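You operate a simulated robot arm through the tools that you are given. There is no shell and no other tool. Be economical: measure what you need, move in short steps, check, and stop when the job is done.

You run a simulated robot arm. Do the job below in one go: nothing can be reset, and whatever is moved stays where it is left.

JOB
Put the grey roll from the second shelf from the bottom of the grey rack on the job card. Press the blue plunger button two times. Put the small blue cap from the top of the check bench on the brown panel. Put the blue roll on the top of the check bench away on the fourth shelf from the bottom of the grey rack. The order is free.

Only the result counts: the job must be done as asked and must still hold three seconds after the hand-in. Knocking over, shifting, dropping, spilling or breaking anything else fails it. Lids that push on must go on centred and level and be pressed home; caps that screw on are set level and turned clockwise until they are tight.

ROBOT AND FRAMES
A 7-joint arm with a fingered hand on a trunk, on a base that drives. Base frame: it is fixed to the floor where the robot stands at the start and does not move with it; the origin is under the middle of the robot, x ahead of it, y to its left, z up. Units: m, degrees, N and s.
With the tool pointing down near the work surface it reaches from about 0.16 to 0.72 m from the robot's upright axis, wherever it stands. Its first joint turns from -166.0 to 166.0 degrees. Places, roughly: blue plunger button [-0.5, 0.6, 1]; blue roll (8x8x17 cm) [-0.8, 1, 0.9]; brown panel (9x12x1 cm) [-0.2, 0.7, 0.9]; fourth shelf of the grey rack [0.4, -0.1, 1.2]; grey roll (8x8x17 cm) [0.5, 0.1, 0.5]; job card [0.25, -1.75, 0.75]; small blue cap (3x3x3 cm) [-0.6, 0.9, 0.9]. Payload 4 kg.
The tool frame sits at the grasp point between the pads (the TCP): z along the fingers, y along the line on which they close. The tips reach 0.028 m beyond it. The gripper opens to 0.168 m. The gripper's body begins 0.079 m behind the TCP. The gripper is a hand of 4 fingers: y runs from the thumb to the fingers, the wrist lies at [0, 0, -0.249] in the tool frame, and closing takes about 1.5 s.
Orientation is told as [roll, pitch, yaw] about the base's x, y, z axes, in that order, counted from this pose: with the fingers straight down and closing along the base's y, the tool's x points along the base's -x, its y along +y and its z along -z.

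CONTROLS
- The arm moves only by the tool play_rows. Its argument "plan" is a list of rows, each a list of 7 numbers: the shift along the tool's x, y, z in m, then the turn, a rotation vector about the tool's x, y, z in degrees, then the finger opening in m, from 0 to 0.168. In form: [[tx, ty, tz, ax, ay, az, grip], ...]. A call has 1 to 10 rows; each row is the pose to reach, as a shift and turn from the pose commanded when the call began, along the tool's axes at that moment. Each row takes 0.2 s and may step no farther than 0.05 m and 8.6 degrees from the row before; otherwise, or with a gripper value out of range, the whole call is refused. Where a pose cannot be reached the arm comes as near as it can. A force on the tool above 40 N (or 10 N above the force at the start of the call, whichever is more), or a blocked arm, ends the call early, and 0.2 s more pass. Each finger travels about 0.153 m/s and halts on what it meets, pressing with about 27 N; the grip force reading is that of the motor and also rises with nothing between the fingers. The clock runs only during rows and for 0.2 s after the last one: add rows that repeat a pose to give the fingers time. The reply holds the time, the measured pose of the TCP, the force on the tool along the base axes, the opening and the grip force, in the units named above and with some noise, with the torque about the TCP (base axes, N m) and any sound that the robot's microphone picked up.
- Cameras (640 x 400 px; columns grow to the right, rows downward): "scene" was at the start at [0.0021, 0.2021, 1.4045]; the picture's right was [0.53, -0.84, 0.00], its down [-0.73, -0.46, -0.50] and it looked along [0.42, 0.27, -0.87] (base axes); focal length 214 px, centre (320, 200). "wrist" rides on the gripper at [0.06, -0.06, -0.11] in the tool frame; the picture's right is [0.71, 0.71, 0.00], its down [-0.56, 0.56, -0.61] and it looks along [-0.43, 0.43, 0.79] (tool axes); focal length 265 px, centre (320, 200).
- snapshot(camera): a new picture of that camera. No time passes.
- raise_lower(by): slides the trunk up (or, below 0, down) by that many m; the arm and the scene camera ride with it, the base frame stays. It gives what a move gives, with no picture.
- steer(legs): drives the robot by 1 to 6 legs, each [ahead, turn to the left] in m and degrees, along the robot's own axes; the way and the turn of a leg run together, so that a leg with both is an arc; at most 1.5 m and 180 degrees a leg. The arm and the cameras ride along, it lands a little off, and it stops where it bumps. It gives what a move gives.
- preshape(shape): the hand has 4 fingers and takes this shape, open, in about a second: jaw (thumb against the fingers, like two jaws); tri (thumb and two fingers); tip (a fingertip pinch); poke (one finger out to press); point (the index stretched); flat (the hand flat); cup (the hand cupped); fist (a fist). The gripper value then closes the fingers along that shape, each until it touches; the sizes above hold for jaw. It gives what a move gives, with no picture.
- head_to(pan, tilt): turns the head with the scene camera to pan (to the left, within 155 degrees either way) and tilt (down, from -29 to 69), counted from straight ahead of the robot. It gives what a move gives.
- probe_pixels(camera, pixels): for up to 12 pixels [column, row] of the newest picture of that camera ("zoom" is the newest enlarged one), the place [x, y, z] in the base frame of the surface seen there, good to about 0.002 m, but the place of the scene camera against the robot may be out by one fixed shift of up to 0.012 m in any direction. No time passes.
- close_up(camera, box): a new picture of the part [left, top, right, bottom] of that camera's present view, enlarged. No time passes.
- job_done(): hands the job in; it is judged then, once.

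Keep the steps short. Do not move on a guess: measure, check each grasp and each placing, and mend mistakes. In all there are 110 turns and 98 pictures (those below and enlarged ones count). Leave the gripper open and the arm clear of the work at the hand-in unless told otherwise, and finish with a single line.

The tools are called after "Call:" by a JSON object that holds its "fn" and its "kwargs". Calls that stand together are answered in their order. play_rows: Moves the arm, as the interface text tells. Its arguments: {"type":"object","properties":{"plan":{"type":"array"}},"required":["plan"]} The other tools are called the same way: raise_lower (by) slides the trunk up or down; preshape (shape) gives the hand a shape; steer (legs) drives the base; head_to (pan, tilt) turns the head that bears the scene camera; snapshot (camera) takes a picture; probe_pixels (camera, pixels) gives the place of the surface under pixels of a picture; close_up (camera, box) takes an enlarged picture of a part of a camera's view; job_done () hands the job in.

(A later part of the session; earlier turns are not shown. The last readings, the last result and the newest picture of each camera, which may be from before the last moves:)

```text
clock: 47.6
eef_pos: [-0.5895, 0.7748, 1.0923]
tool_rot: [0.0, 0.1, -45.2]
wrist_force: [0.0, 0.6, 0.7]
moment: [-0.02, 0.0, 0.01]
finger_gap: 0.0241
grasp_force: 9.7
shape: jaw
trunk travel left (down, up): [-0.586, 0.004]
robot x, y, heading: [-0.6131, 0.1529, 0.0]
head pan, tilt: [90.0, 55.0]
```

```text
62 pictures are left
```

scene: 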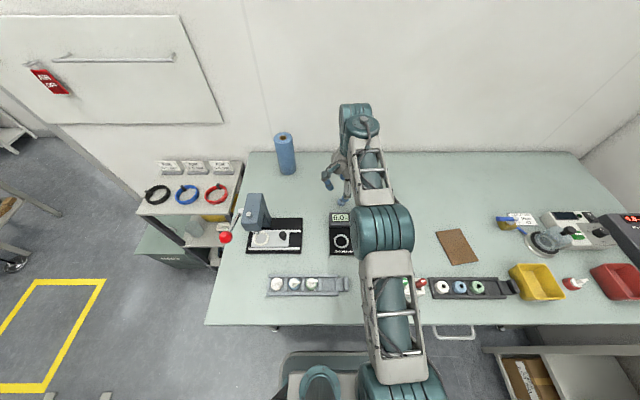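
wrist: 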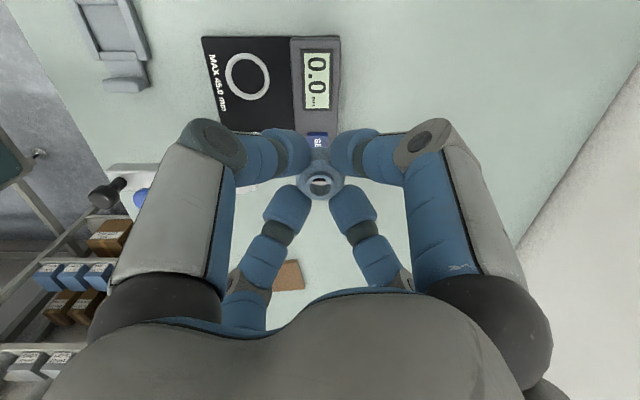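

Cap held. Move at height across to above the brown panel.

Call:
{"fn": "play_rows", "kwargs": {"plan": [[-0.038, 0.022, 0, 0, 0, 0, 0.012], [-0.075, 0.044, 0, 0, 0, 0, 0.012], [-0.113, 0.066, 0, 0, 0, 0, 0.012], [-0.15, 0.087, 0, 0, 0, 0, 0.012], [-0.188, 0.109, 0, 0, 0, 0, 0.012], [-0.226, 0.131, 0, 0, 0, 0, 0.012], [-0.263, 0.153, 0, 0, 0, 0, 0.012], [-0.301, 0.175, 0, 0, 0, 0, 0.012], [-0.338, 0.197, 0, 0, 0, 0, 0.012], [-0.338, 0.197, 0, 0, 0, 0, 0.012]]}}

Call:
{"fn": "snapshot", "kwargs": {"camera": "wrist"}}

```text
clock: 49.8
eef_pos: [-0.2112, 0.6748, 1.0927]
tool_rot: [-0.1, 0.0, -45.1]
wrist_force: [0.3, 0.1, -0.1]
moment: [0.0, -0.02, 0.01]
finger_gap: 0.0241
grasp_force: 10.4
shape: jaw
trunk travel left (down, up): [-0.586, 0.004]
robot x, y, heading: [-0.6121, 0.1527, -0.3]
head pan, tilt: [90.0, 55.0]
```

```text
61 pictures are left
```

wrist: 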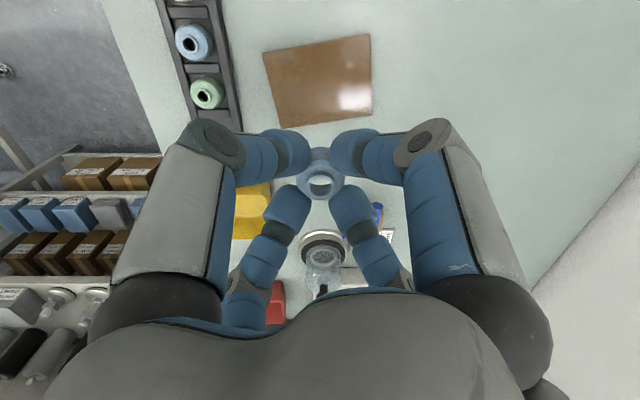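

Call:
{"fn": "probe_pixels", "kwargs": {"camera": "wrist", "pixels": [[266, 56], [366, 38], [369, 114], [283, 123], [321, 82], [400, 80], [320, 182]]}}

```text
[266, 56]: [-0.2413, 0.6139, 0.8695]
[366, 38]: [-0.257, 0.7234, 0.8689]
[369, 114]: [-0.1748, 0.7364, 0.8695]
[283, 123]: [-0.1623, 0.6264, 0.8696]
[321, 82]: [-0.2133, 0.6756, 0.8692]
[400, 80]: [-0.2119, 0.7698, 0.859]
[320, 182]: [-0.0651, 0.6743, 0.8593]
```

Panel centre (-0.209, 0.675), top 0.8694. Lower so the cap's base just touches (TCP ≈0.903).

Call:
{"fn": "play_rows", "kwargs": {"plan": [[-0.001, 0.001, 0.045, 0, 0, 0, 0.012], [-0.001, 0.001, 0.09, 0, 0, 0, 0.012], [-0.001, 0.001, 0.13, 0, 0, 0, 0.012], [-0.001, 0.001, 0.165, 0, 0, 0, 0.012], [-0.001, 0.001, 0.182, 0, 0, 0, 0.012], [-0.001, 0.001, 0.187, 0, 0, 0, 0.012], [-0.001, 0.001, 0.189, 0, 0, 0, 0.012], [-0.001, 0.001, 0.189, 0, 0, 0, 0.012]]}}

Call:
{"fn": "snapshot", "kwargs": {"camera": "wrist"}}

```text
clock: 51.6
eef_pos: [-0.2095, 0.6755, 0.904]
tool_rot: [-0.1, 0.1, -45.3]
wrist_force: [-0.6, 0.8, 0.2]
moment: [0.02, 0.05, 0.0]
finger_gap: 0.0239
grasp_force: 10.3
shape: jaw
trunk travel left (down, up): [-0.586, 0.004]
robot x, y, heading: [-0.6146, 0.1523, -0.2]
head pan, tilt: [90.0, 55.0]
```

```text
60 pictures are left
```

wrist: 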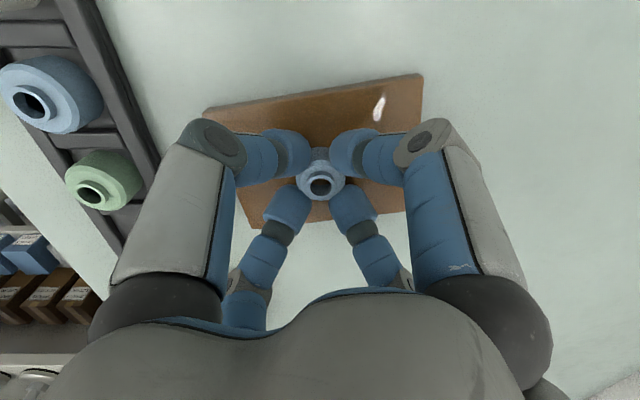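

Call:
{"fn": "play_rows", "kwargs": {"plan": [[0, 0, 0.001, 0, 0, 0, 0.012], [0, 0, 0.002, 0, 0, 0, 0.012], [0, 0, 0.002, 0, 0, 0, 0.012]]}}

```text
clock: 52.4
eef_pos: [-0.2109, 0.6755, 0.9017]
tool_rot: [0.1, 0.1, -45.1]
wrist_force: [0.4, 0.1, 4.9]
moment: [0.04, -0.02, 0.02]
finger_gap: 0.0239
grasp_force: 9.9
shape: jaw
trunk travel left (down, up): [-0.586, 0.004]
robot x, y, heading: [-0.6129, 0.1494, -0.3]
head pan, tilt: [90.0, 55.0]
```

Contact 4.9 N: the cap sits on the panel. Open slowly and rise.

Call:
{"fn": "play_rows", "kwargs": {"plan": [[0, 0, 0, 0, 0, 0, 0.024], [0, 0, 0, 0, 0, 0, 0.03], [0, 0, 0, 0, 0, 0, 0.045], [0, 0, 0, 0, 0, 0, 0.06], [0, 0, 0, 0, 0, 0, 0.06], [0, 0, -0.03, 0, 0, 0, 0.06], [0, 0, -0.07, 0, 0, 0, 0.06], [0, 0, -0.12, 0, 0, 0, 0.06], [0, 0, -0.17, 0, 0, 0, 0.06], [0, 0, -0.21, 0, 0, 0, 0.06]]}}

Call:
{"fn": "snapshot", "kwargs": {"camera": "wrist"}}

Call:
{"fn": "head_to", "kwargs": {"pan": 108, "tilt": 35}}

Call:
{"fn": "snapshot", "kwargs": {"camera": "scene"}}

```text
clock: 54.6
eef_pos: [-0.2071, 0.6758, 1.1134]
tool_rot: [0.0, -0.1, -45.3]
wrist_force: [-1.5, 0.7, -0.1]
moment: [0.02, 0.0, 0.03]
finger_gap: 0.0597
grasp_force: 0.0
shape: jaw
trunk travel left (down, up): [-0.586, 0.004]
robot x, y, heading: [-0.6134, 0.1525, -0.3]
head pan, tilt: [90.0, 55.0]
```

```text
59 pictures are left
```

wrist: 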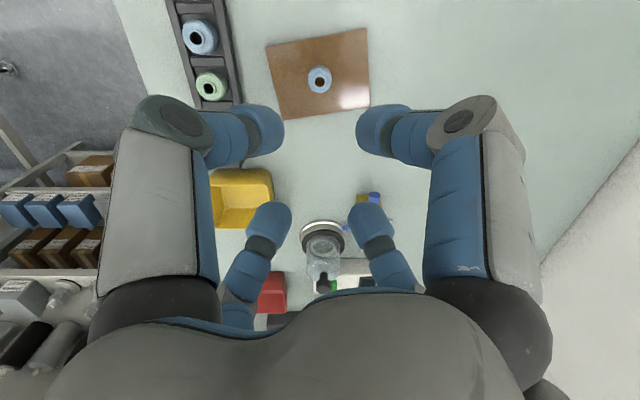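

```text
clock: 55.4
eef_pos: [-0.2066, 0.6752, 1.1133]
tool_rot: [0.1, -0.1, -45.2]
wrist_force: [1.1, 0.0, 0.0]
moment: [-0.03, 0.04, 0.01]
finger_gap: 0.0599
grasp_force: 0.1
shape: jaw
trunk travel left (down, up): [-0.586, 0.004]
robot x, y, heading: [-0.6139, 0.1552, -0.4]
head pan, tilt: [108.0, 35.0]
```

```text
58 pictures are left
```

scene: 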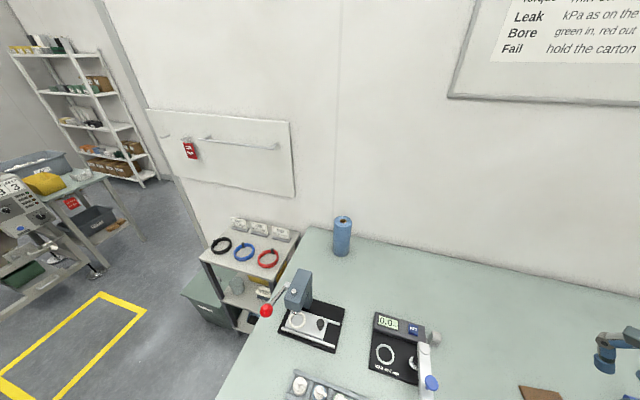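

Cap is on the panel. Now the blue roll: measure it and its surroundings (press, wall).

Call:
{"fn": "head_to", "kwargs": {"pan": 100, "tilt": 45}}

Call:
{"fn": "close_up", "kwargs": {"camera": "scene", "box": [220, 120, 480, 300]}}

```text
clock: 56.1
eef_pos: [-0.2067, 0.6764, 1.1127]
tool_rot: [0.0, 0.0, -45.2]
wrist_force: [-0.1, 0.4, 0.9]
moment: [-0.01, 0.01, 0.0]
finger_gap: 0.0596
grasp_force: 0.1
shape: jaw
trunk travel left (down, up): [-0.586, 0.004]
robot x, y, heading: [-0.6149, 0.1531, -0.3]
head pan, tilt: [100.0, 45.0]
```

```text
2.22 times, centred on (350, 210) of scene
```

zoom: 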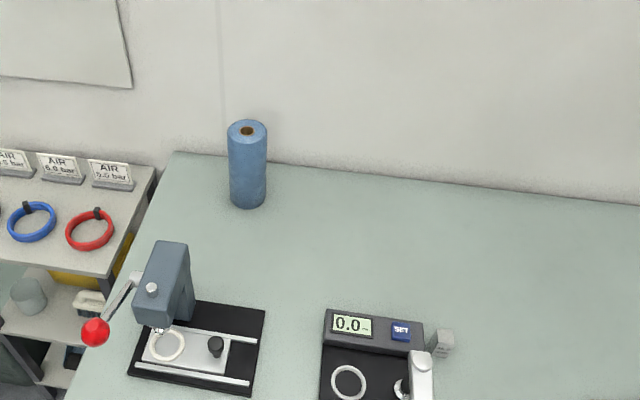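

Call:
{"fn": "probe_pixels", "kwargs": {"camera": "zoom", "pixels": [[247, 123], [247, 145], [232, 132], [264, 132], [248, 204], [270, 210], [165, 250], [188, 270], [250, 305], [265, 315], [350, 170], [248, 131]]}}

```text
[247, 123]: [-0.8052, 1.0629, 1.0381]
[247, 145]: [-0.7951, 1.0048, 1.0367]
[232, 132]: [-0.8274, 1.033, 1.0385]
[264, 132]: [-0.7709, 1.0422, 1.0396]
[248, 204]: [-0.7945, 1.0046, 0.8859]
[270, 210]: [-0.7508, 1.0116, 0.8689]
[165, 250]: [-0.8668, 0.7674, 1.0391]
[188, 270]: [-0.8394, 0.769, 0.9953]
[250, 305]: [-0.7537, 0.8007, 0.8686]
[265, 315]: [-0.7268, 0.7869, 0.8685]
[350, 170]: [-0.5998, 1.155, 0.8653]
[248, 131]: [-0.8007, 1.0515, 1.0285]
```

Roll centre ≈(-0.811, 1.029), z 0.86–1.03 (scene shift corrected). The press stands in front of it, so I'll come in horizontally from the front-right, fingers rolled 45°. First reorient the hand high up.

Call:
{"fn": "play_rows", "kwargs": {"plan": [[0.02, -0.024, -0.02, 0, 8.5, 0, 0.1], [0.04, -0.048, -0.037, 0, 17, 0, 0.12], [0.06, -0.072, -0.04, 0, 25.5, 0, 0.16], [0.08, -0.096, -0.04, 0, 34, 0, 0.168], [0.1, -0.12, -0.04, 0, 42.5, 0, 0.168], [0.12, -0.144, -0.04, 0, 51, 0, 0.168], [0.14, -0.168, -0.04, 0, 59.5, 0, 0.168], [0.153, -0.19, -0.04, 0, 68, 0, 0.168], [0.153, -0.19, -0.04, 0, 76.5, 0, 0.168], [0.153, -0.19, -0.04, 0, 85, 0, 0.168]]}}

Call:
{"fn": "snapshot", "kwargs": {"camera": "scene"}}

```text
clock: 58.4
eef_pos: [-0.4602, 0.6541, 1.2922]
tool_rot: [4.1, 48.4, -45.4]
wrist_force: [1.0, -0.5, -0.8]
moment: [0.0, -0.01, -0.01]
finger_gap: 0.1679
grasp_force: 0.1
shape: jaw
out of reach, approached as far as the arm can: row 4, 5, 6, 7, 8, 9, 10
trunk travel left (down, up): [-0.586, 0.004]
robot x, y, heading: [-0.6116, 0.1593, -0.2]
head pan, tilt: [100.0, 45.0]
```

```text
56 pictures are left
```

scene: 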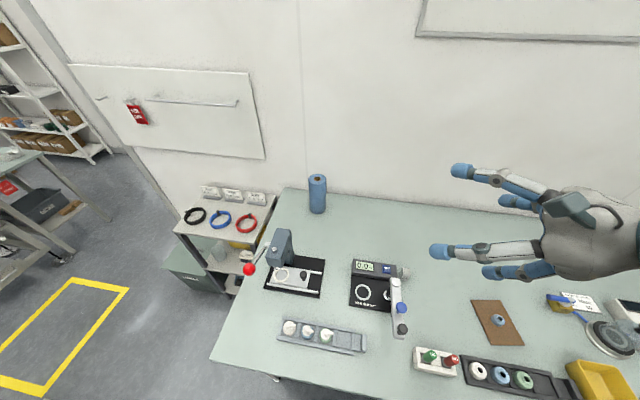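

Wrist limit with the trunk this high. Lower the trunk by 0.12 and continue rotating.

Call:
{"fn": "raise_lower", "kwargs": {"by": -0.12}}

Call:
{"fn": "play_rows", "kwargs": {"plan": [[0, 0, 0, 0, 7, 0, 0.168], [0, 0, -0.02, 0, 14, 0, 0.168], [0, 0, -0.03, 0, 21, 0, 0.168], [0, 0, -0.03, 0, 28, 0, 0.168], [0, 0, -0.03, 0, 35, 0, 0.168], [0, 0, -0.03, 0, 41, 0, 0.168]]}}

```text
clock: 59.9
eef_pos: [-0.459, 0.6553, 1.1716]
tool_rot: [4.1, 48.4, -45.4]
wrist_force: [-0.1, 0.4, -0.4]
moment: [0.01, 0.01, 0.04]
finger_gap: 0.168
grasp_force: 0.1
shape: jaw
trunk travel left (down, up): [-0.466, 0.124]
robot x, y, heading: [-0.613, 0.1527, -0.1]
head pan, tilt: [100.0, 45.0]
```

```text
clock: 61.2
eef_pos: [-0.5449, 0.551, 1.4211]
tool_rot: [16.7, 80.1, -35.1]
wrist_force: [0.8, 0.3, 0.3]
moment: [0.03, 0.04, 0.08]
finger_gap: 0.1679
grasp_force: 0.1
shape: jaw
out of reach, approached as far as the arm can: row 1, 2, 3, 4, 5, 6
trunk travel left (down, up): [-0.466, 0.124]
robot x, y, heading: [-0.6126, 0.15, -0.3]
head pan, tilt: [100.0, 45.0]
```

Call:
{"fn": "head_to", "kwargs": {"pan": 60, "tilt": 50}}

Call:
{"fn": "snapshot", "kwargs": {"camera": "scene"}}

Call:
{"fn": "probe_pixels", "kwargs": {"camera": "scene", "pixels": [[320, 200], [400, 200], [480, 200], [320, 280], [400, 280], [480, 280], [560, 280], [400, 350], [500, 350], [560, 200], [250, 250], [320, 340]]}}

```text
clock: 62.3
eef_pos: [-0.5464, 0.5495, 1.4198]
tool_rot: [17.8, 80.0, -33.9]
wrist_force: [0.7, -0.1, 0.4]
moment: [0.0, 0.0, 0.02]
finger_gap: 0.1679
grasp_force: 0.1
shape: jaw
trunk travel left (down, up): [-0.466, 0.124]
robot x, y, heading: [-0.6119, 0.1514, -0.2]
head pan, tilt: [60.0, 50.0]
```

```text
55 pictures are left
```

scene: 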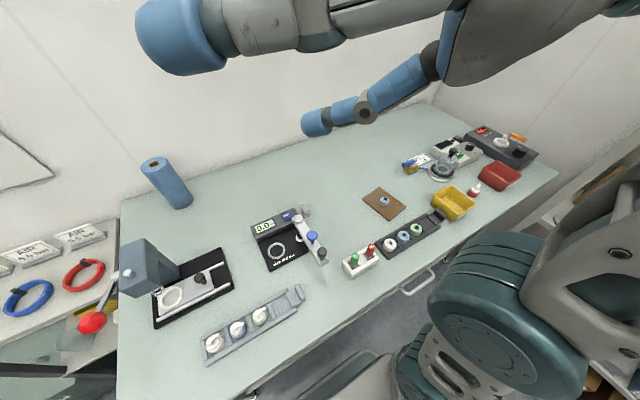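

```text
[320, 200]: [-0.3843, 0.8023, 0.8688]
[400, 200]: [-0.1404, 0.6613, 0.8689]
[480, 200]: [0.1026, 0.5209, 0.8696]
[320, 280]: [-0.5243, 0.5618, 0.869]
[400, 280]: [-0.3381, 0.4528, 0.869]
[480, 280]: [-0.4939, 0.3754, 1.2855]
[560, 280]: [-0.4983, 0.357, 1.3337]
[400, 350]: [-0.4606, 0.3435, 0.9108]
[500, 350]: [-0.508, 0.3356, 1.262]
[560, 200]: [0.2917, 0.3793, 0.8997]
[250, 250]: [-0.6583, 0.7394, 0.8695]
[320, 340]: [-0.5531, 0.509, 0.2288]
```

The arm's elbow is up and the hand is near-horizontal and high. Move the base slightly closer to the roll.

Call:
{"fn": "steer", "kwargs": {"legs": [[-0.05, -25], [-0.05, 25]]}}

Call:
{"fn": "head_to", "kwargs": {"pan": 90, "tilt": 40}}

Call:
{"fn": "snapshot", "kwargs": {"camera": "wrist"}}

```text
clock: 65.3
eef_pos: [-0.6397, 0.5721, 1.422]
tool_rot: [17.8, 80.0, -34.6]
wrist_force: [0.4, -0.2, 0.1]
moment: [-0.01, -0.01, -0.02]
finger_gap: 0.1679
grasp_force: 0.1
shape: jaw
trunk travel left (down, up): [-0.466, 0.124]
robot x, y, heading: [-0.709, 0.1769, -0.8]
head pan, tilt: [60.0, 50.0]
```

```text
clock: 66.2
eef_pos: [-0.6395, 0.572, 1.4212]
tool_rot: [17.8, 80.0, -34.5]
wrist_force: [0.2, 0.6, -0.2]
moment: [0.0, -0.01, -0.03]
finger_gap: 0.1681
grasp_force: 0.0
shape: jaw
trunk travel left (down, up): [-0.466, 0.124]
robot x, y, heading: [-0.7065, 0.174, -0.8]
head pan, tilt: [90.0, 40.0]
```

```text
54 pictures are left
```

wrist: 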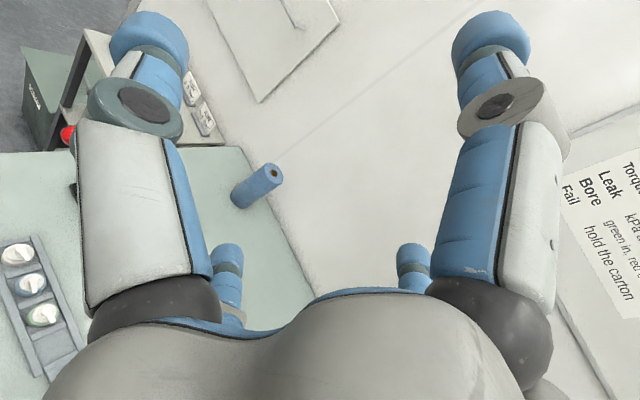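

Roll the hand 45° and move to a staging point up-front of the roll.

Call:
{"fn": "play_rows", "kwargs": {"plan": [[-0.015, 0.016, 0.031, 0, 0, 5, 0.168], [-0.03, 0.032, 0.061, 0, 0, 10, 0.168], [-0.044, 0.048, 0.092, 0, 0, 15, 0.168], [-0.059, 0.063, 0.123, 0, 0, 20, 0.168], [-0.074, 0.079, 0.153, 0, 0, 25, 0.168], [-0.089, 0.095, 0.184, 0, 0, 30, 0.168], [-0.103, 0.111, 0.215, 0, 0, 35, 0.168], [-0.118, 0.127, 0.245, 0, 0, 40, 0.168], [-0.133, 0.143, 0.276, 0, 0, 45, 0.168], [-0.133, 0.143, 0.276, 0, 0, 45, 0.168]]}}

Call:
{"fn": "snapshot", "kwargs": {"camera": "wrist"}}

Call:
{"fn": "snapshot", "kwargs": {"camera": "scene"}}

```text
clock: 68.4
eef_pos: [-0.7207, 0.7285, 1.3186]
tool_rot: [-53.1, 45.0, -116.1]
wrist_force: [-1.4, 1.4, 0.3]
moment: [-0.02, 0.01, 0.08]
finger_gap: 0.1681
grasp_force: 0.1
shape: jaw
out of reach, approached as far as the arm can: row 1, 2, 3, 4, 5, 6, 7, 8, 9, 10
trunk travel left (down, up): [-0.466, 0.124]
robot x, y, heading: [-0.7087, 0.1751, -1.0]
head pan, tilt: [90.0, 40.0]
```

```text
53 pictures are left
```

wrist: 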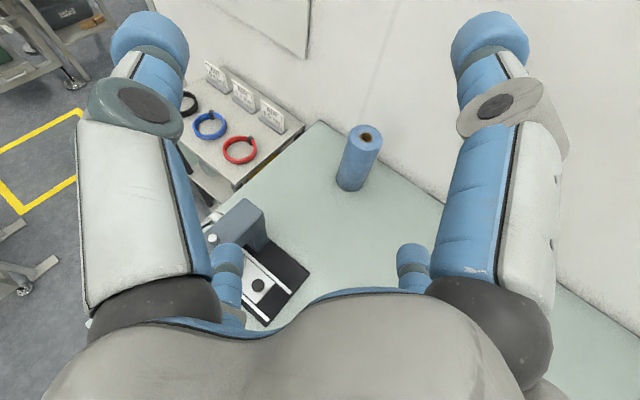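

```text
52 pictures are left
```

scene: 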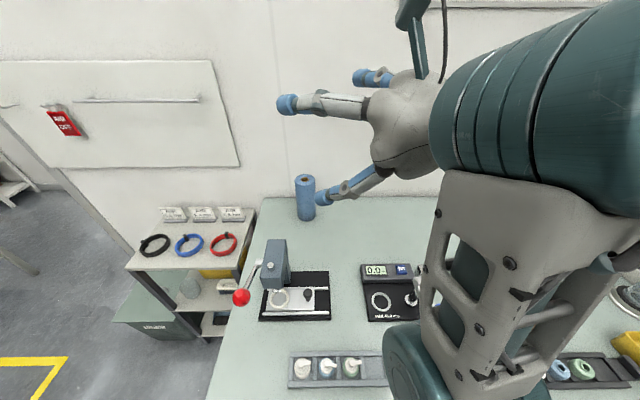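

The hand now points at azimuth ~126°, pitched 25° down, rolled 45°—just what I want. Measure the roll by wrist camera.

Call:
{"fn": "probe_pixels", "kwargs": {"camera": "wrist", "pixels": [[352, 134], [379, 136], [366, 127], [365, 148], [350, 180], [365, 137], [245, 210], [212, 238]]}}

Call:
{"fn": "play_rows", "kwargs": {"plan": [[-0.008, 0.028, 0.036, 0, 0, 0, 0.168], [-0.016, 0.055, 0.073, 0, 0, 0, 0.168], [-0.024, 0.083, 0.109, 0, 0, 0, 0.168], [-0.032, 0.111, 0.145, 0, 0, 0, 0.168], [-0.04, 0.138, 0.182, 0, 0, 0, 0.168], [-0.048, 0.166, 0.218, 0, 0, 0, 0.168], [-0.048, 0.166, 0.218, 0, 0, 0, 0.168]]}}

Call:
{"fn": "snapshot", "kwargs": {"camera": "wrist"}}

```text
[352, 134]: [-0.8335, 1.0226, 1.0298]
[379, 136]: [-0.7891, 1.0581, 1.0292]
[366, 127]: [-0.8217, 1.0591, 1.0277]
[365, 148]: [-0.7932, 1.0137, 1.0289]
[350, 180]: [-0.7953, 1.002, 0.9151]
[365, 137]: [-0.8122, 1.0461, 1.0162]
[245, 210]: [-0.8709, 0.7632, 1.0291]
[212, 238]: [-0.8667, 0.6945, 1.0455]
```

```text
clock: 70.0
eef_pos: [-0.7177, 0.8154, 1.1866]
tool_rot: [-36.5, 36.8, -104.8]
wrist_force: [0.9, 0.8, -1.0]
moment: [-0.03, 0.0, 0.05]
finger_gap: 0.1681
grasp_force: 0.1
shape: jaw
out of reach, approached as far as the arm can: row 1, 2, 3, 4, 5, 6, 7
trunk travel left (down, up): [-0.466, 0.124]
robot x, y, heading: [-0.7078, 0.1771, -0.7]
head pan, tilt: [90.0, 40.0]
```

```text
51 pictures are left
```

wrist: 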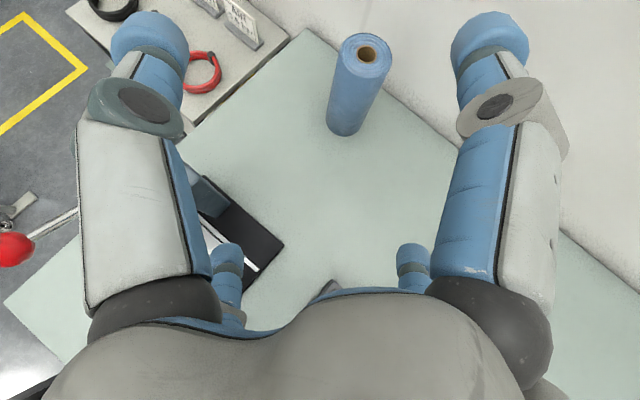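

Lower the trunk by 0.15 so the forearm lies flatter, then check.

Call:
{"fn": "raise_lower", "kwargs": {"by": -0.14}}

Call:
{"fn": "play_rows", "kwargs": {"plan": [[0, 0, -0.01, -5, -5, 0, 0.168], [0, 0, -0.02, -10, -10, 0, 0.168], [0, 0, -0.02, -10, -10, 0, 0.168]]}}

Call:
{"fn": "snapshot", "kwargs": {"camera": "scene"}}

```text
clock: 71.7
eef_pos: [-0.7184, 0.8128, 1.0488]
tool_rot: [-36.6, 37.1, -104.8]
wrist_force: [-0.1, 0.0, 0.1]
moment: [0.02, 0.0, -0.03]
finger_gap: 0.1679
grasp_force: 0.0
shape: jaw
trunk travel left (down, up): [-0.326, 0.264]
robot x, y, heading: [-0.7145, 0.1763, -0.8]
head pan, tilt: [90.0, 40.0]
```

```text
clock: 72.5
eef_pos: [-0.7097, 0.7897, 1.0635]
tool_rot: [-23.2, 28.5, -98.9]
wrist_force: [-0.3, -0.5, 0.2]
moment: [0.02, -0.02, -0.04]
finger_gap: 0.1681
grasp_force: 0.1
shape: jaw
out of reach, approached as far as the arm can: row 2, 3
trunk travel left (down, up): [-0.326, 0.264]
robot x, y, heading: [-0.7086, 0.1758, -0.8]
head pan, tilt: [90.0, 40.0]
```

```text
50 pictures are left
```

scene: 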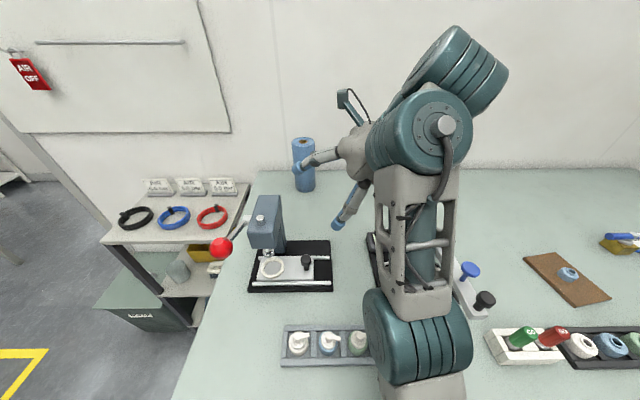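

Call:
{"fn": "probe_pixels", "kwargs": {"camera": "scene", "pixels": [[415, 320], [380, 350], [420, 390], [415, 270], [440, 130], [380, 160], [460, 70], [340, 220], [303, 175], [440, 345]]}}

```text
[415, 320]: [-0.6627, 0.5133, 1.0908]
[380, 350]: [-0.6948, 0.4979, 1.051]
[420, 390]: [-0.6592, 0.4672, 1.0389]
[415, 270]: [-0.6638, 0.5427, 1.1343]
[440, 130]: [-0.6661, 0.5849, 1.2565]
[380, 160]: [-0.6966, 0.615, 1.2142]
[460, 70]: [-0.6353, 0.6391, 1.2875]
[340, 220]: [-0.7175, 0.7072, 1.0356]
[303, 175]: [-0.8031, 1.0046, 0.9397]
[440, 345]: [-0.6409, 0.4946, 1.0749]
```

Call:
{"fn": "play_rows", "kwargs": {"plan": [[0.015, -0.002, 0.007, 4, 4, 0, 0.168], [0.03, -0.004, 0.014, 8, 8, 0, 0.168], [0.045, -0.006, 0.021, 12, 12, 0, 0.168], [0.06, -0.008, 0.028, 16, 16, 0, 0.168], [0.073, -0.009, 0.035, 18, 18, 0, 0.168], [0.073, -0.009, 0.035, 18, 18, 0, 0.168]]}}

Call:
{"fn": "snapshot", "kwargs": {"camera": "wrist"}}

```text
clock: 73.9
eef_pos: [-0.7328, 0.7988, 1.0738]
tool_rot: [-39.3, 38.5, -106.2]
wrist_force: [0.5, -0.3, 0.3]
moment: [0.0, -0.01, 0.02]
finger_gap: 0.1682
grasp_force: 0.0
shape: jaw
out of reach, approached as far as the arm can: row 1, 2, 3, 4, 5, 6
trunk travel left (down, up): [-0.326, 0.264]
robot x, y, heading: [-0.7076, 0.1734, -1.1]
head pan, tilt: [90.0, 40.0]
```

```text
49 pictures are left
```

wrist: 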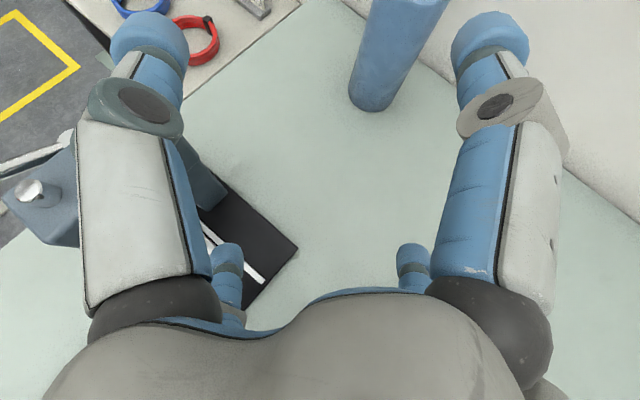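

The solver is limited at this azimuth; turn the hand toward the arm's radial direction (azimuth ~100°), which is clear above z≈1.05.

Call:
{"fn": "play_rows", "kwargs": {"plan": [[0.01, -0.004, -0.001, -4.2, 3.4, 4.1, 0.168], [0.02, -0.008, -0.003, -8.4, 6.7, 8.2, 0.168], [0.034, -0.012, -0.005, -12.6, 10, 12.3, 0.168], [0.034, -0.012, -0.005, -16.8, 13.4, 16.4, 0.168], [0.034, -0.012, -0.005, -16.8, 13.4, 16.4, 0.168]]}}

```text
clock: 75.1
eef_pos: [-0.7365, 0.8189, 1.1069]
tool_rot: [-39.3, 38.5, -133.4]
wrist_force: [-0.6, -0.2, -0.3]
moment: [0.05, 0.01, -0.02]
finger_gap: 0.168
grasp_force: 0.0
shape: jaw
trunk travel left (down, up): [-0.326, 0.264]
robot x, y, heading: [-0.7115, 0.1742, -0.9]
head pan, tilt: [90.0, 40.0]
```

That pose is reachable. Move to pre-grasp in front of the roll and pitch up ~8°.

Call:
{"fn": "play_rows", "kwargs": {"plan": [[0, -0.014, 0.031, 1.5, 1.5, 0, 0.168], [0, -0.027, 0.062, 3, 3, 0, 0.168], [0.001, -0.041, 0.093, 4.5, 4.5, 0, 0.168], [0.001, -0.054, 0.123, 6, 6, 0, 0.168], [0.001, -0.054, 0.123, 6, 6, 0, 0.168]]}}

Call:
{"fn": "snapshot", "kwargs": {"camera": "wrist"}}

Call:
{"fn": "snapshot", "kwargs": {"camera": "scene"}}

```text
clock: 76.3
eef_pos: [-0.7959, 0.9301, 1.0589]
tool_rot: [-48.9, 42.9, -138.8]
wrist_force: [-0.3, -0.4, -0.9]
moment: [-0.02, -0.01, 0.0]
finger_gap: 0.1681
grasp_force: 0.0
shape: jaw
trunk travel left (down, up): [-0.326, 0.264]
robot x, y, heading: [-0.7098, 0.1697, -0.9]
head pan, tilt: [90.0, 40.0]
```

```text
48 pictures are left
```

wrist: 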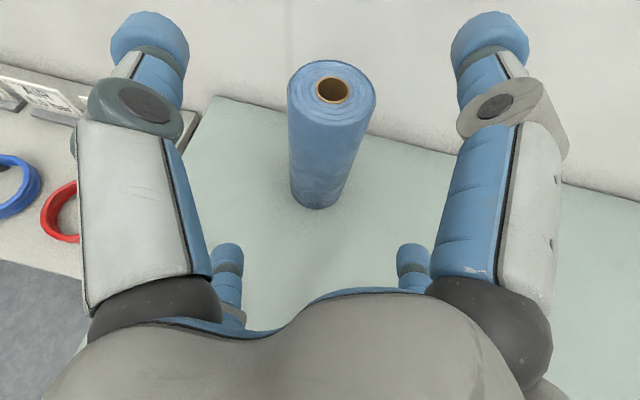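

```text
47 pictures are left
```

scene: 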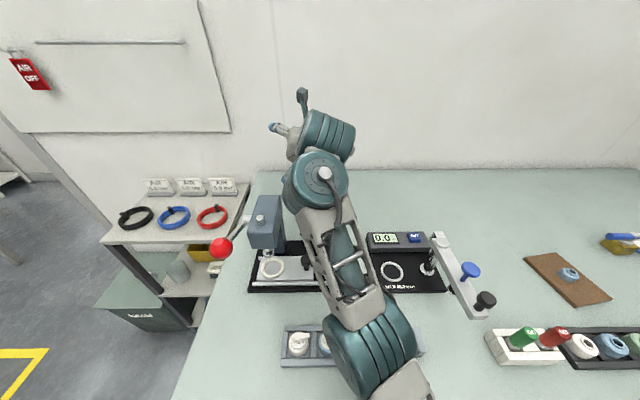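

Call:
{"fn": "probe_pixels", "kwargs": {"camera": "scene", "pixels": [[370, 340], [335, 350], [365, 385], [345, 280], [320, 180], [300, 340]]}}

Call:
{"fn": "probe_pixels", "kwargs": {"camera": "wrist", "pixels": [[291, 90], [373, 90], [332, 64], [332, 114], [332, 110], [320, 195]]}}

```text
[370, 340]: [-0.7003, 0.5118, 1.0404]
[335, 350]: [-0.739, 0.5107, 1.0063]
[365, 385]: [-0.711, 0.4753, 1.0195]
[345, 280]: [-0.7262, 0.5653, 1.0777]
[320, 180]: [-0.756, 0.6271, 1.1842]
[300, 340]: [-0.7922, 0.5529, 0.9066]
```

```text
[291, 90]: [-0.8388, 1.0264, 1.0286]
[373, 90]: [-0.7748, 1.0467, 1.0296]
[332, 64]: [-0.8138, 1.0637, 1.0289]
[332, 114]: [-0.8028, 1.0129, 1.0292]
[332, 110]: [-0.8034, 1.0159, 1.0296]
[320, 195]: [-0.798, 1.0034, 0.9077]
```

Elbow is close above the tray; raise the trunk 0.10 for clearance and re-approach.

Call:
{"fn": "raise_lower", "kwargs": {"by": 0.1}}

Call:
{"fn": "play_rows", "kwargs": {"plan": [[-0.02, 0.015, 0.015, 0, 0, 0, 0.168], [-0.04, 0.03, 0.03, 0, 0, 0, 0.168], [-0.06, 0.045, 0.045, 0, 0, 0, 0.168], [-0.06, 0.045, 0.045, 0, 0, 0, 0.168]]}}

Call:
{"fn": "snapshot", "kwargs": {"camera": "scene"}}

```text
clock: 77.6
eef_pos: [-0.7937, 0.9293, 1.1594]
tool_rot: [-48.9, 42.9, -138.8]
wrist_force: [0.3, 0.7, 0.7]
moment: [-0.01, -0.02, -0.02]
finger_gap: 0.1677
grasp_force: 0.1
shape: jaw
trunk travel left (down, up): [-0.426, 0.164]
robot x, y, heading: [-0.7115, 0.1769, -0.7]
head pan, tilt: [90.0, 40.0]
```

```text
clock: 78.6
eef_pos: [-0.8, 0.9322, 1.071]
tool_rot: [-48.8, 42.8, -138.8]
wrist_force: [-0.9, 0.0, 0.1]
moment: [0.03, 0.02, 0.03]
finger_gap: 0.1681
grasp_force: 0.0
shape: jaw
trunk travel left (down, up): [-0.426, 0.164]
robot x, y, heading: [-0.7111, 0.1777, -0.8]
head pan, tilt: [90.0, 40.0]
```

```text
46 pictures are left
```

scene: 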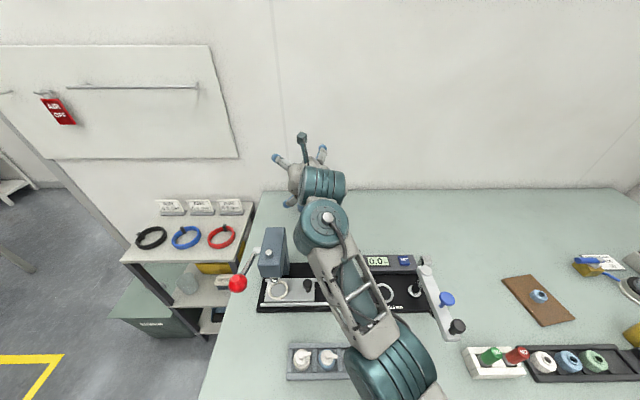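

Clean. Now align laterally (11 mm) and move in along the approach.

Call:
{"fn": "play_rows", "kwargs": {"plan": [[0.007, 0.0085, 0, 0, 0, 0, 0.168], [0.0012, 0.0133, 0.028, 0, 0, 0, 0.168], [-0.0045, 0.0181, 0.0566, 0, 0, 0, 0.168], [-0.0103, 0.0229, 0.0848, 0, 0, 0, 0.168], [-0.0103, 0.0229, 0.0848, 0, 0, 0, 0.168]]}}

Call:
{"fn": "snapshot", "kwargs": {"camera": "wrist"}}

```text
clock: 79.8
eef_pos: [-0.8011, 0.9979, 1.0117]
tool_rot: [-48.9, 42.8, -138.8]
wrist_force: [0.1, -0.8, 0.1]
moment: [0.0, 0.01, -0.01]
finger_gap: 0.1681
grasp_force: 0.0
shape: jaw
trunk travel left (down, up): [-0.426, 0.164]
robot x, y, heading: [-0.7091, 0.1757, -0.6]
head pan, tilt: [90.0, 40.0]
```

```text
45 pictures are left
```

wrist: 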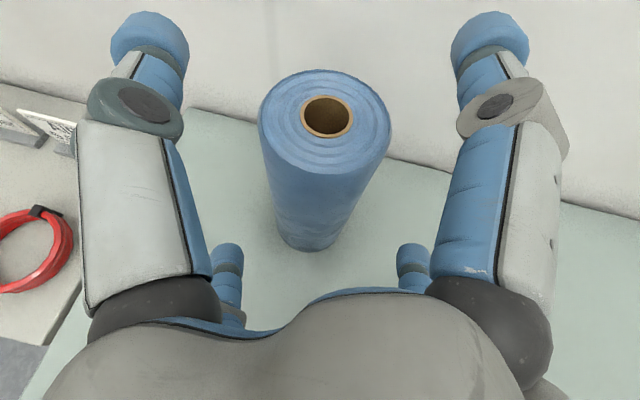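

Centred between the fingers. Finish the advance.

Call:
{"fn": "play_rows", "kwargs": {"plan": [[-0.004, 0.003, 0.019, 0, 0, 0, 0.168], [-0.008, 0.006, 0.038, 0, 0, 0, 0.168], [-0.0115, 0.0096, 0.0566, 0, 0, 0, 0.168], [-0.0115, 0.0096, 0.0566, 0, 0, 0, 0.168]]}}

Call:
{"fn": "snapshot", "kwargs": {"camera": "wrist"}}

```text
clock: 80.8
eef_pos: [-0.8083, 1.0381, 0.9705]
tool_rot: [-48.9, 42.8, -138.8]
wrist_force: [0.6, -0.7, -0.4]
moment: [0.02, 0.02, 0.0]
finger_gap: 0.1682
grasp_force: 0.2
shape: jaw
trunk travel left (down, up): [-0.426, 0.164]
robot x, y, heading: [-0.7118, 0.1731, -1.1]
head pan, tilt: [90.0, 40.0]
```

```text
44 pictures are left
```

wrist: 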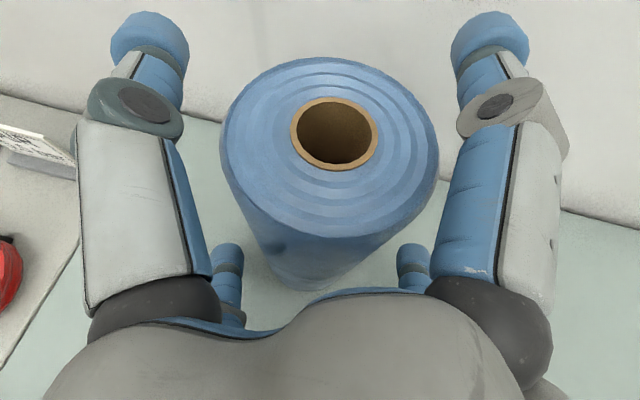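

Close gently around the roll.

Call:
{"fn": "play_rows", "kwargs": {"plan": [[0, 0, 0, 0, 0, 0, 0.15], [0, 0, 0, 0, 0, 0, 0.13], [0, 0, 0, 0, 0, 0, 0.12], [0, 0, 0, 0, 0, 0, 0.11], [0, 0, 0, 0, 0, 0, 0.1], [0, 0, 0, 0, 0, 0, 0.1]]}}

Call:
{"fn": "snapshot", "kwargs": {"camera": "wrist"}}

```text
clock: 82.2
eef_pos: [-0.8071, 1.0391, 0.9718]
tool_rot: [-48.8, 42.8, -138.7]
wrist_force: [-1.2, -0.7, -0.5]
moment: [-0.04, 0.14, 0.0]
finger_gap: 0.1028
grasp_force: 0.1
shape: jaw
trunk travel left (down, up): [-0.426, 0.164]
robot x, y, heading: [-0.7089, 0.174, -0.7]
head pan, tilt: [90.0, 40.0]
```

```text
43 pictures are left
```

wrist: 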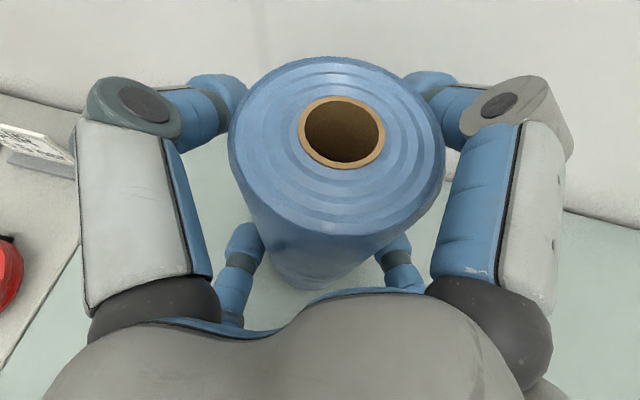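

Call:
{"fn": "play_rows", "kwargs": {"plan": [[0, 0, 0, 0, 0, 0, 0.09], [0, 0, 0, 0, 0, 0, 0.08], [0, 0, 0, 0, 0, 0, 0.07], [0, 0, 0, 0, 0, 0, 0.07], [0, 0, 0, 0, 0, 0, 0.07]]}}

Call:
{"fn": "snapshot", "kwargs": {"camera": "wrist"}}

```text
clock: 83.4
eef_pos: [-0.8074, 1.037, 0.9734]
tool_rot: [-49.0, 42.9, -138.9]
wrist_force: [-0.2, -2.1, 3.9]
moment: [-0.45, 0.11, 0.04]
finger_gap: 0.0797
grasp_force: 26.9
shape: jaw
trunk travel left (down, up): [-0.426, 0.164]
robot x, y, heading: [-0.7076, 0.1743, -0.9]
head pan, tilt: [90.0, 40.0]
```

```text
42 pictures are left
```

wrist: 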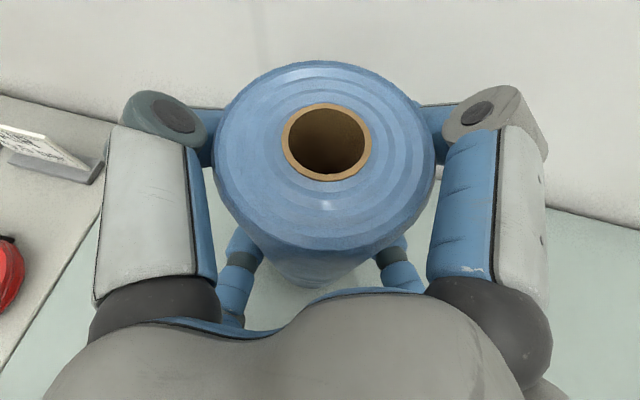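

Firm grip (27 N). Lift 4 cm and check.

Call:
{"fn": "play_rows", "kwargs": {"plan": [[0.007, -0.0055, -0.0048, 0, 0, 0, 0.05], [0.0136, -0.011, -0.0097, 0, 0, 0, 0.05], [0.027, -0.022, -0.0193, 0, 0, 0, 0.05], [0.034, -0.0276, -0.0242, 0, 0, 0, 0.05], [0.034, -0.0276, -0.0242, 0, 0, 0, 0.05]]}}

Call:
{"fn": "snapshot", "kwargs": {"camera": "wrist"}}

Call:
{"fn": "close_up", "kwargs": {"camera": "scene", "box": [220, 100, 420, 240]}}

```text
clock: 84.6
eef_pos: [-0.8064, 1.0393, 1.021]
tool_rot: [-48.8, 42.7, -138.6]
wrist_force: [0.2, 0.1, -3.1]
moment: [0.01, 0.0, -0.02]
finger_gap: 0.0797
grasp_force: 27.1
shape: jaw
trunk travel left (down, up): [-0.426, 0.164]
robot x, y, heading: [-0.7123, 0.176, -1.0]
head pan, tilt: [90.0, 40.0]
```

```text
41 pictures are left
```

wrist: 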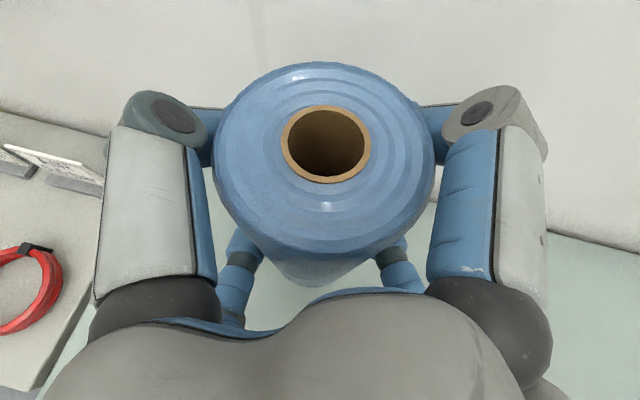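

```text
2.86 times, centred on (320, 170) of scene
```

zoom: 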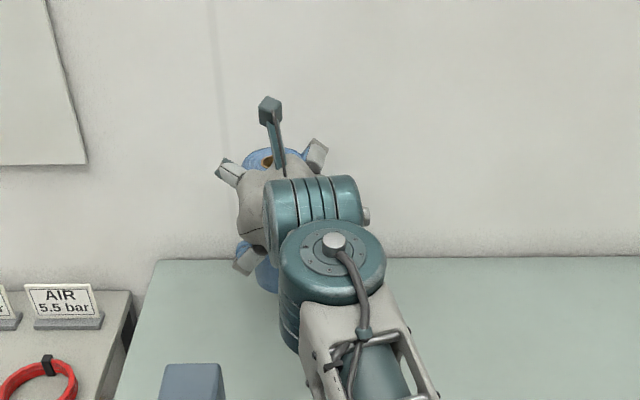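

Call:
{"fn": "probe_pixels", "kwargs": {"camera": "wrist", "pixels": [[240, 140], [405, 140], [326, 78], [326, 215], [260, 190], [400, 190], [326, 200]]}}

```text
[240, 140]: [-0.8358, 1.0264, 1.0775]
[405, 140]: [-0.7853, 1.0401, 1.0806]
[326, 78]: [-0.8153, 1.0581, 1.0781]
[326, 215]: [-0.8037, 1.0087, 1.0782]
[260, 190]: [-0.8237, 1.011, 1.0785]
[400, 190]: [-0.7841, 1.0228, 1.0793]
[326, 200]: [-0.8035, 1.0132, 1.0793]
```

Roll held upright (top level, z 1.0787). Raise the trunk, then retract the arm toward the robot.

Call:
{"fn": "raise_lower", "kwargs": {"by": 0.16}}

Call:
{"fn": "play_rows", "kwargs": {"plan": [[-0.016, 0.01, -0.036, 0, 0, 0, 0.05], [-0.032, 0.02, -0.072, 0, 0, 0, 0.05], [-0.048, 0.03, -0.108, 0, 0, 0, 0.05], [-0.064, 0.04, -0.144, 0, 0, 0, 0.05], [-0.08, 0.05, -0.18, 0, 0, 0, 0.05], [-0.096, 0.06, -0.216, 0, 0, 0, 0.05], [-0.112, 0.07, -0.252, 0, 0, 0, 0.05], [-0.112, 0.07, -0.252, 0, 0, 0, 0.05]]}}

Call:
{"fn": "snapshot", "kwargs": {"camera": "scene"}}

```text
clock: 86.5
eef_pos: [-0.8088, 1.0398, 1.1809]
tool_rot: [-48.7, 42.7, -138.7]
wrist_force: [-0.7, 0.2, -3.3]
moment: [0.04, 0.0, -0.02]
finger_gap: 0.0798
grasp_force: 27.1
shape: jaw
trunk travel left (down, up): [-0.586, 0.004]
robot x, y, heading: [-0.7087, 0.1776, -0.9]
head pan, tilt: [90.0, 40.0]
```

```text
clock: 88.2
eef_pos: [-0.7682, 0.7575, 1.1881]
tool_rot: [-48.8, 42.8, -138.9]
wrist_force: [-0.5, 1.3, -3.3]
moment: [0.0, 0.0, -0.04]
finger_gap: 0.0794
grasp_force: 27.2
shape: jaw
trunk travel left (down, up): [-0.586, 0.004]
robot x, y, heading: [-0.7077, 0.1758, -0.9]
head pan, tilt: [90.0, 40.0]
```

```text
39 pictures are left
```

scene: 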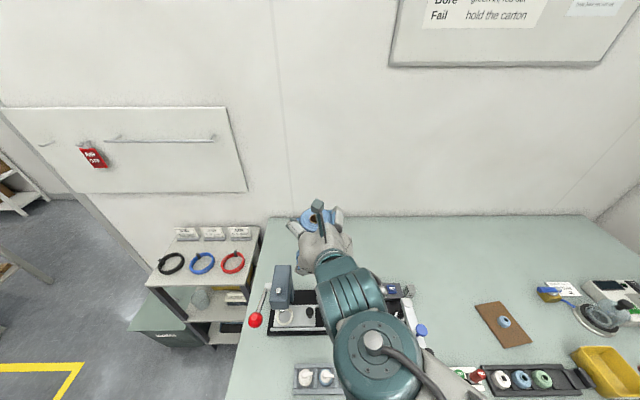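

Now drive away from the bench and turn right to heading −90° so the rack is on the robot's left.

Call:
{"fn": "steer", "kwargs": {"legs": [[0.2, -40], [0.12, -49]]}}

Call:
{"fn": "head_to", "kwargs": {"pan": 75, "tilt": 25}}

Call:
{"fn": "snapshot", "kwargs": {"camera": "scene"}}

```text
clock: 92.8
eef_pos: [0.1018, 0.0563, 1.1907]
tool_rot: [-48.9, 42.8, 131.3]
wrist_force: [-1.0, -0.8, -2.9]
moment: [0.02, -0.05, 0.02]
finger_gap: 0.0796
grasp_force: 26.9
shape: jaw
trunk travel left (down, up): [-0.586, 0.004]
robot x, y, heading: [-0.4814, -0.0037, -90.3]
head pan, tilt: [90.0, 40.0]
```

```text
clock: 93.5
eef_pos: [0.1015, 0.0571, 1.1884]
tool_rot: [-48.7, 42.8, 131.3]
wrist_force: [-0.7, -0.2, -2.6]
moment: [0.0, 0.0, 0.02]
finger_gap: 0.0796
grasp_force: 26.8
shape: jaw
trunk travel left (down, up): [-0.586, 0.004]
robot x, y, heading: [-0.4798, 0.0007, -90.6]
head pan, tilt: [75.0, 25.0]
```

```text
38 pictures are left
```

scene: 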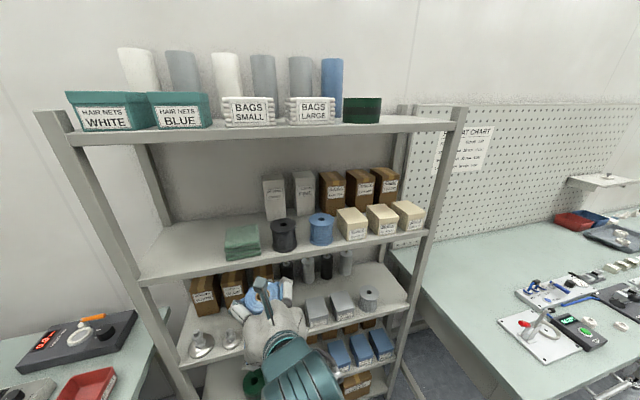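

Call:
{"fn": "close_up", "kwargs": {"camera": "scene", "box": [120, 160, 460, 400]}}

Call:
{"fn": "probe_pixels", "kwargs": {"camera": "scene", "pixels": [[145, 280], [420, 235], [190, 245], [190, 272], [245, 250], [260, 240], [170, 365], [410, 305], [390, 350], [75, 140], [280, 235], [215, 250]]}}

```text
1.67 times, centred on (290, 280) of scene
```

zoom: 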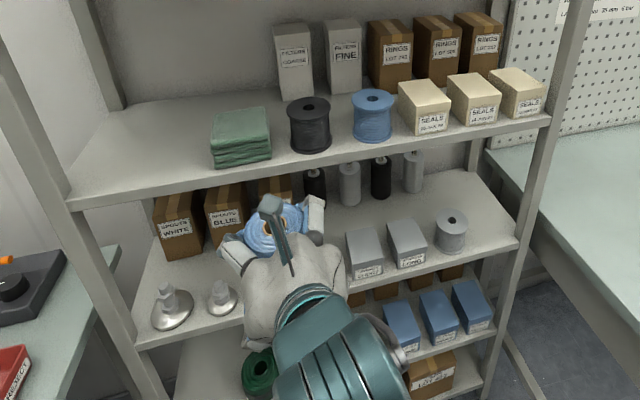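

```text
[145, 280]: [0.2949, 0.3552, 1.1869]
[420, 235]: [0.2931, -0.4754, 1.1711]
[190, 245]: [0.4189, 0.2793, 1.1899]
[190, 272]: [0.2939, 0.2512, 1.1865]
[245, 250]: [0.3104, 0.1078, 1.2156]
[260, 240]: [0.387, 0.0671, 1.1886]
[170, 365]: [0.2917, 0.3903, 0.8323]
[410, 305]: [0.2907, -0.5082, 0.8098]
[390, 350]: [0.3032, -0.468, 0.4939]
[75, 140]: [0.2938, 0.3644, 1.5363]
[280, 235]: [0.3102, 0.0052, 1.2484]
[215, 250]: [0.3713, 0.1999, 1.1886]
```

The rack's 4th shelf is at z≈1.18 (5 shelves, 0.35 apart), front edge x≈0.29, free area y 0.15–0.33. First raise the roll and shift it to y≈0.22 in front of the rack.

Call:
{"fn": "play_rows", "kwargs": {"plan": [[0.003, -0.043, -0.01, 0, 0, 0, 0.05], [0.007, -0.087, -0.02, 0, 0, 0, 0.05], [0.01, -0.13, -0.03, 0, 0, 0, 0.05], [0.0135, -0.173, -0.04, 0, 0, 0, 0.05], [0.017, -0.2165, -0.0495, 0, 0, 0, 0.05], [0.017, -0.2165, -0.0495, 0, 0, 0, 0.05]]}}

Call:
{"fn": "snapshot", "kwargs": {"camera": "wrist"}}

Call:
{"fn": "snapshot", "kwargs": {"camera": "scene"}}

```text
clock: 95.1
eef_pos: [0.1164, 0.1768, 1.3509]
tool_rot: [-49.6, 42.5, 126.9]
wrist_force: [-0.7, -1.1, -3.1]
moment: [0.0, 0.02, 0.0]
finger_gap: 0.0792
grasp_force: 27.1
shape: jaw
trunk travel left (down, up): [-0.586, 0.004]
robot x, y, heading: [-0.4787, -0.0033, -90.5]
head pan, tilt: [75.0, 25.0]
stopped in row 6: the arm was blocked; the commanded pose is now the measured one
```

```text
36 pictures are left
```

wrist: 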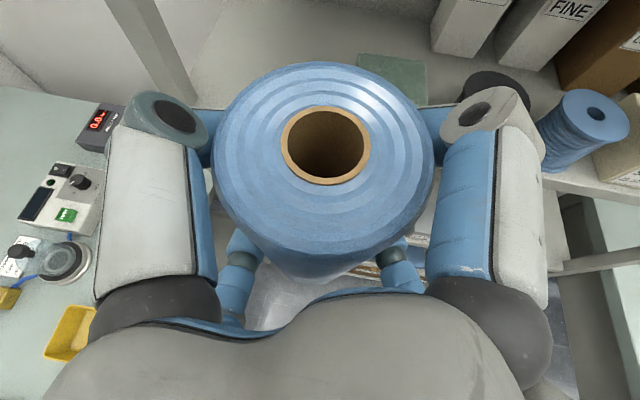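

```text
35 pictures are left
```

scene: 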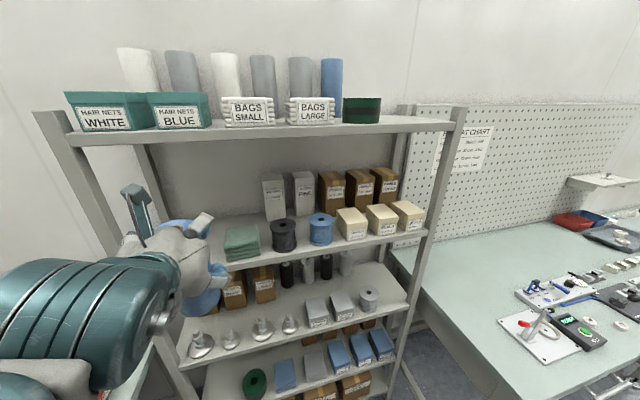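

The arm was blocked (probably against its own mast). I'll get the last 5 cm in y by backing the base, then extend toward the shelf.

Call:
{"fn": "steer", "kwargs": {"legs": [[-0.05, 0]]}}

Call:
{"fn": "play_rows", "kwargs": {"plan": [[0.006, 0, 0.035, 0, 0, 0, 0.05], [0.011, 0.001, 0.07, 0, 0, 0, 0.05], [0.017, 0.0015, 0.106, 0, 0, 0, 0.05], [0.017, 0.0015, 0.106, 0, 0, 0, 0.05]]}}

Call:
{"fn": "snapshot", "kwargs": {"camera": "wrist"}}

Call:
{"fn": "snapshot", "kwargs": {"camera": "scene"}}

```text
clock: 96.1
eef_pos: [0.1181, 0.2301, 1.3504]
tool_rot: [-49.6, 42.5, 126.9]
wrist_force: [0.7, 1.8, -3.6]
moment: [-0.03, -0.02, 0.0]
finger_gap: 0.0792
grasp_force: 26.8
shape: jaw
trunk travel left (down, up): [-0.586, 0.004]
robot x, y, heading: [-0.4808, 0.0479, -90.6]
head pan, tilt: [75.0, 25.0]
```

```text
clock: 97.1
eef_pos: [0.2182, 0.2303, 1.3114]
tool_rot: [-49.7, 42.5, 126.9]
wrist_force: [-0.9, 0.3, -3.3]
moment: [-0.01, 0.01, 0.01]
finger_gap: 0.079
grasp_force: 27.2
shape: jaw
trunk travel left (down, up): [-0.586, 0.004]
robot x, y, heading: [-0.4746, 0.0474, -90.9]
head pan, tilt: [75.0, 25.0]
```

```text
34 pictures are left
```

wrist: 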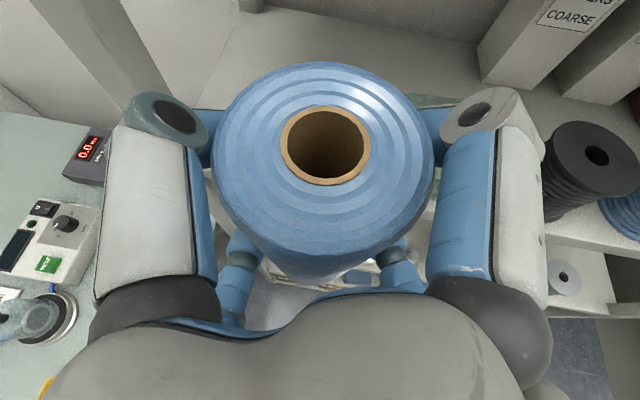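

```text
33 pictures are left
```

scene: 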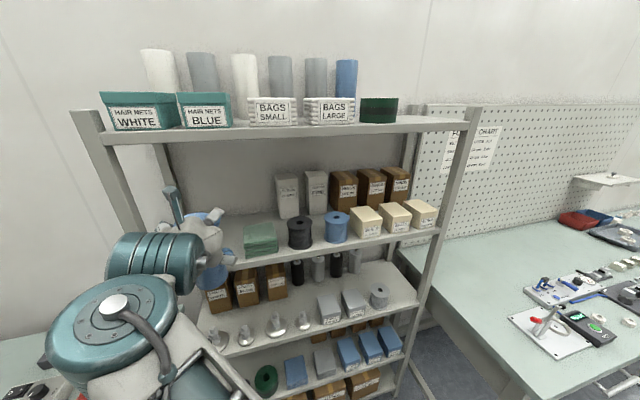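

Call:
{"fn": "probe_pixels", "kwargs": {"camera": "wrist", "pixels": [[250, 50], [225, 75], [430, 100], [445, 40], [120, 60], [170, 80], [590, 235], [560, 160], [420, 240], [240, 140], [405, 140], [326, 205]]}}

Call:
{"fn": "probe_pixels", "kwargs": {"camera": "scene", "pixels": [[245, 240], [245, 255], [262, 236], [278, 248], [232, 235], [300, 130], [110, 140]]}}

```text
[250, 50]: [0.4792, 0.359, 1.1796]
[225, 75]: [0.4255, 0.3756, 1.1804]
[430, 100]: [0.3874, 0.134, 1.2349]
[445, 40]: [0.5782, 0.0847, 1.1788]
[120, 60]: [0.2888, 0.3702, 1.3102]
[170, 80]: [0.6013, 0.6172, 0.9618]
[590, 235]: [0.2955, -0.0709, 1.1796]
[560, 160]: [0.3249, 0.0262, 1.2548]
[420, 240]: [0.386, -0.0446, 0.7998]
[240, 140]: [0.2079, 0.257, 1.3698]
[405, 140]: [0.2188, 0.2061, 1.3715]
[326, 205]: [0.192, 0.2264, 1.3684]
```

```text
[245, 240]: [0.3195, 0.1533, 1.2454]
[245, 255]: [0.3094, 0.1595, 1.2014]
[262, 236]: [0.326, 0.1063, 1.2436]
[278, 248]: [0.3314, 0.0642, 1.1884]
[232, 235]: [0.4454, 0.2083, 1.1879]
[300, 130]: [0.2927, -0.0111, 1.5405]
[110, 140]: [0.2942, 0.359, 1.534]
```

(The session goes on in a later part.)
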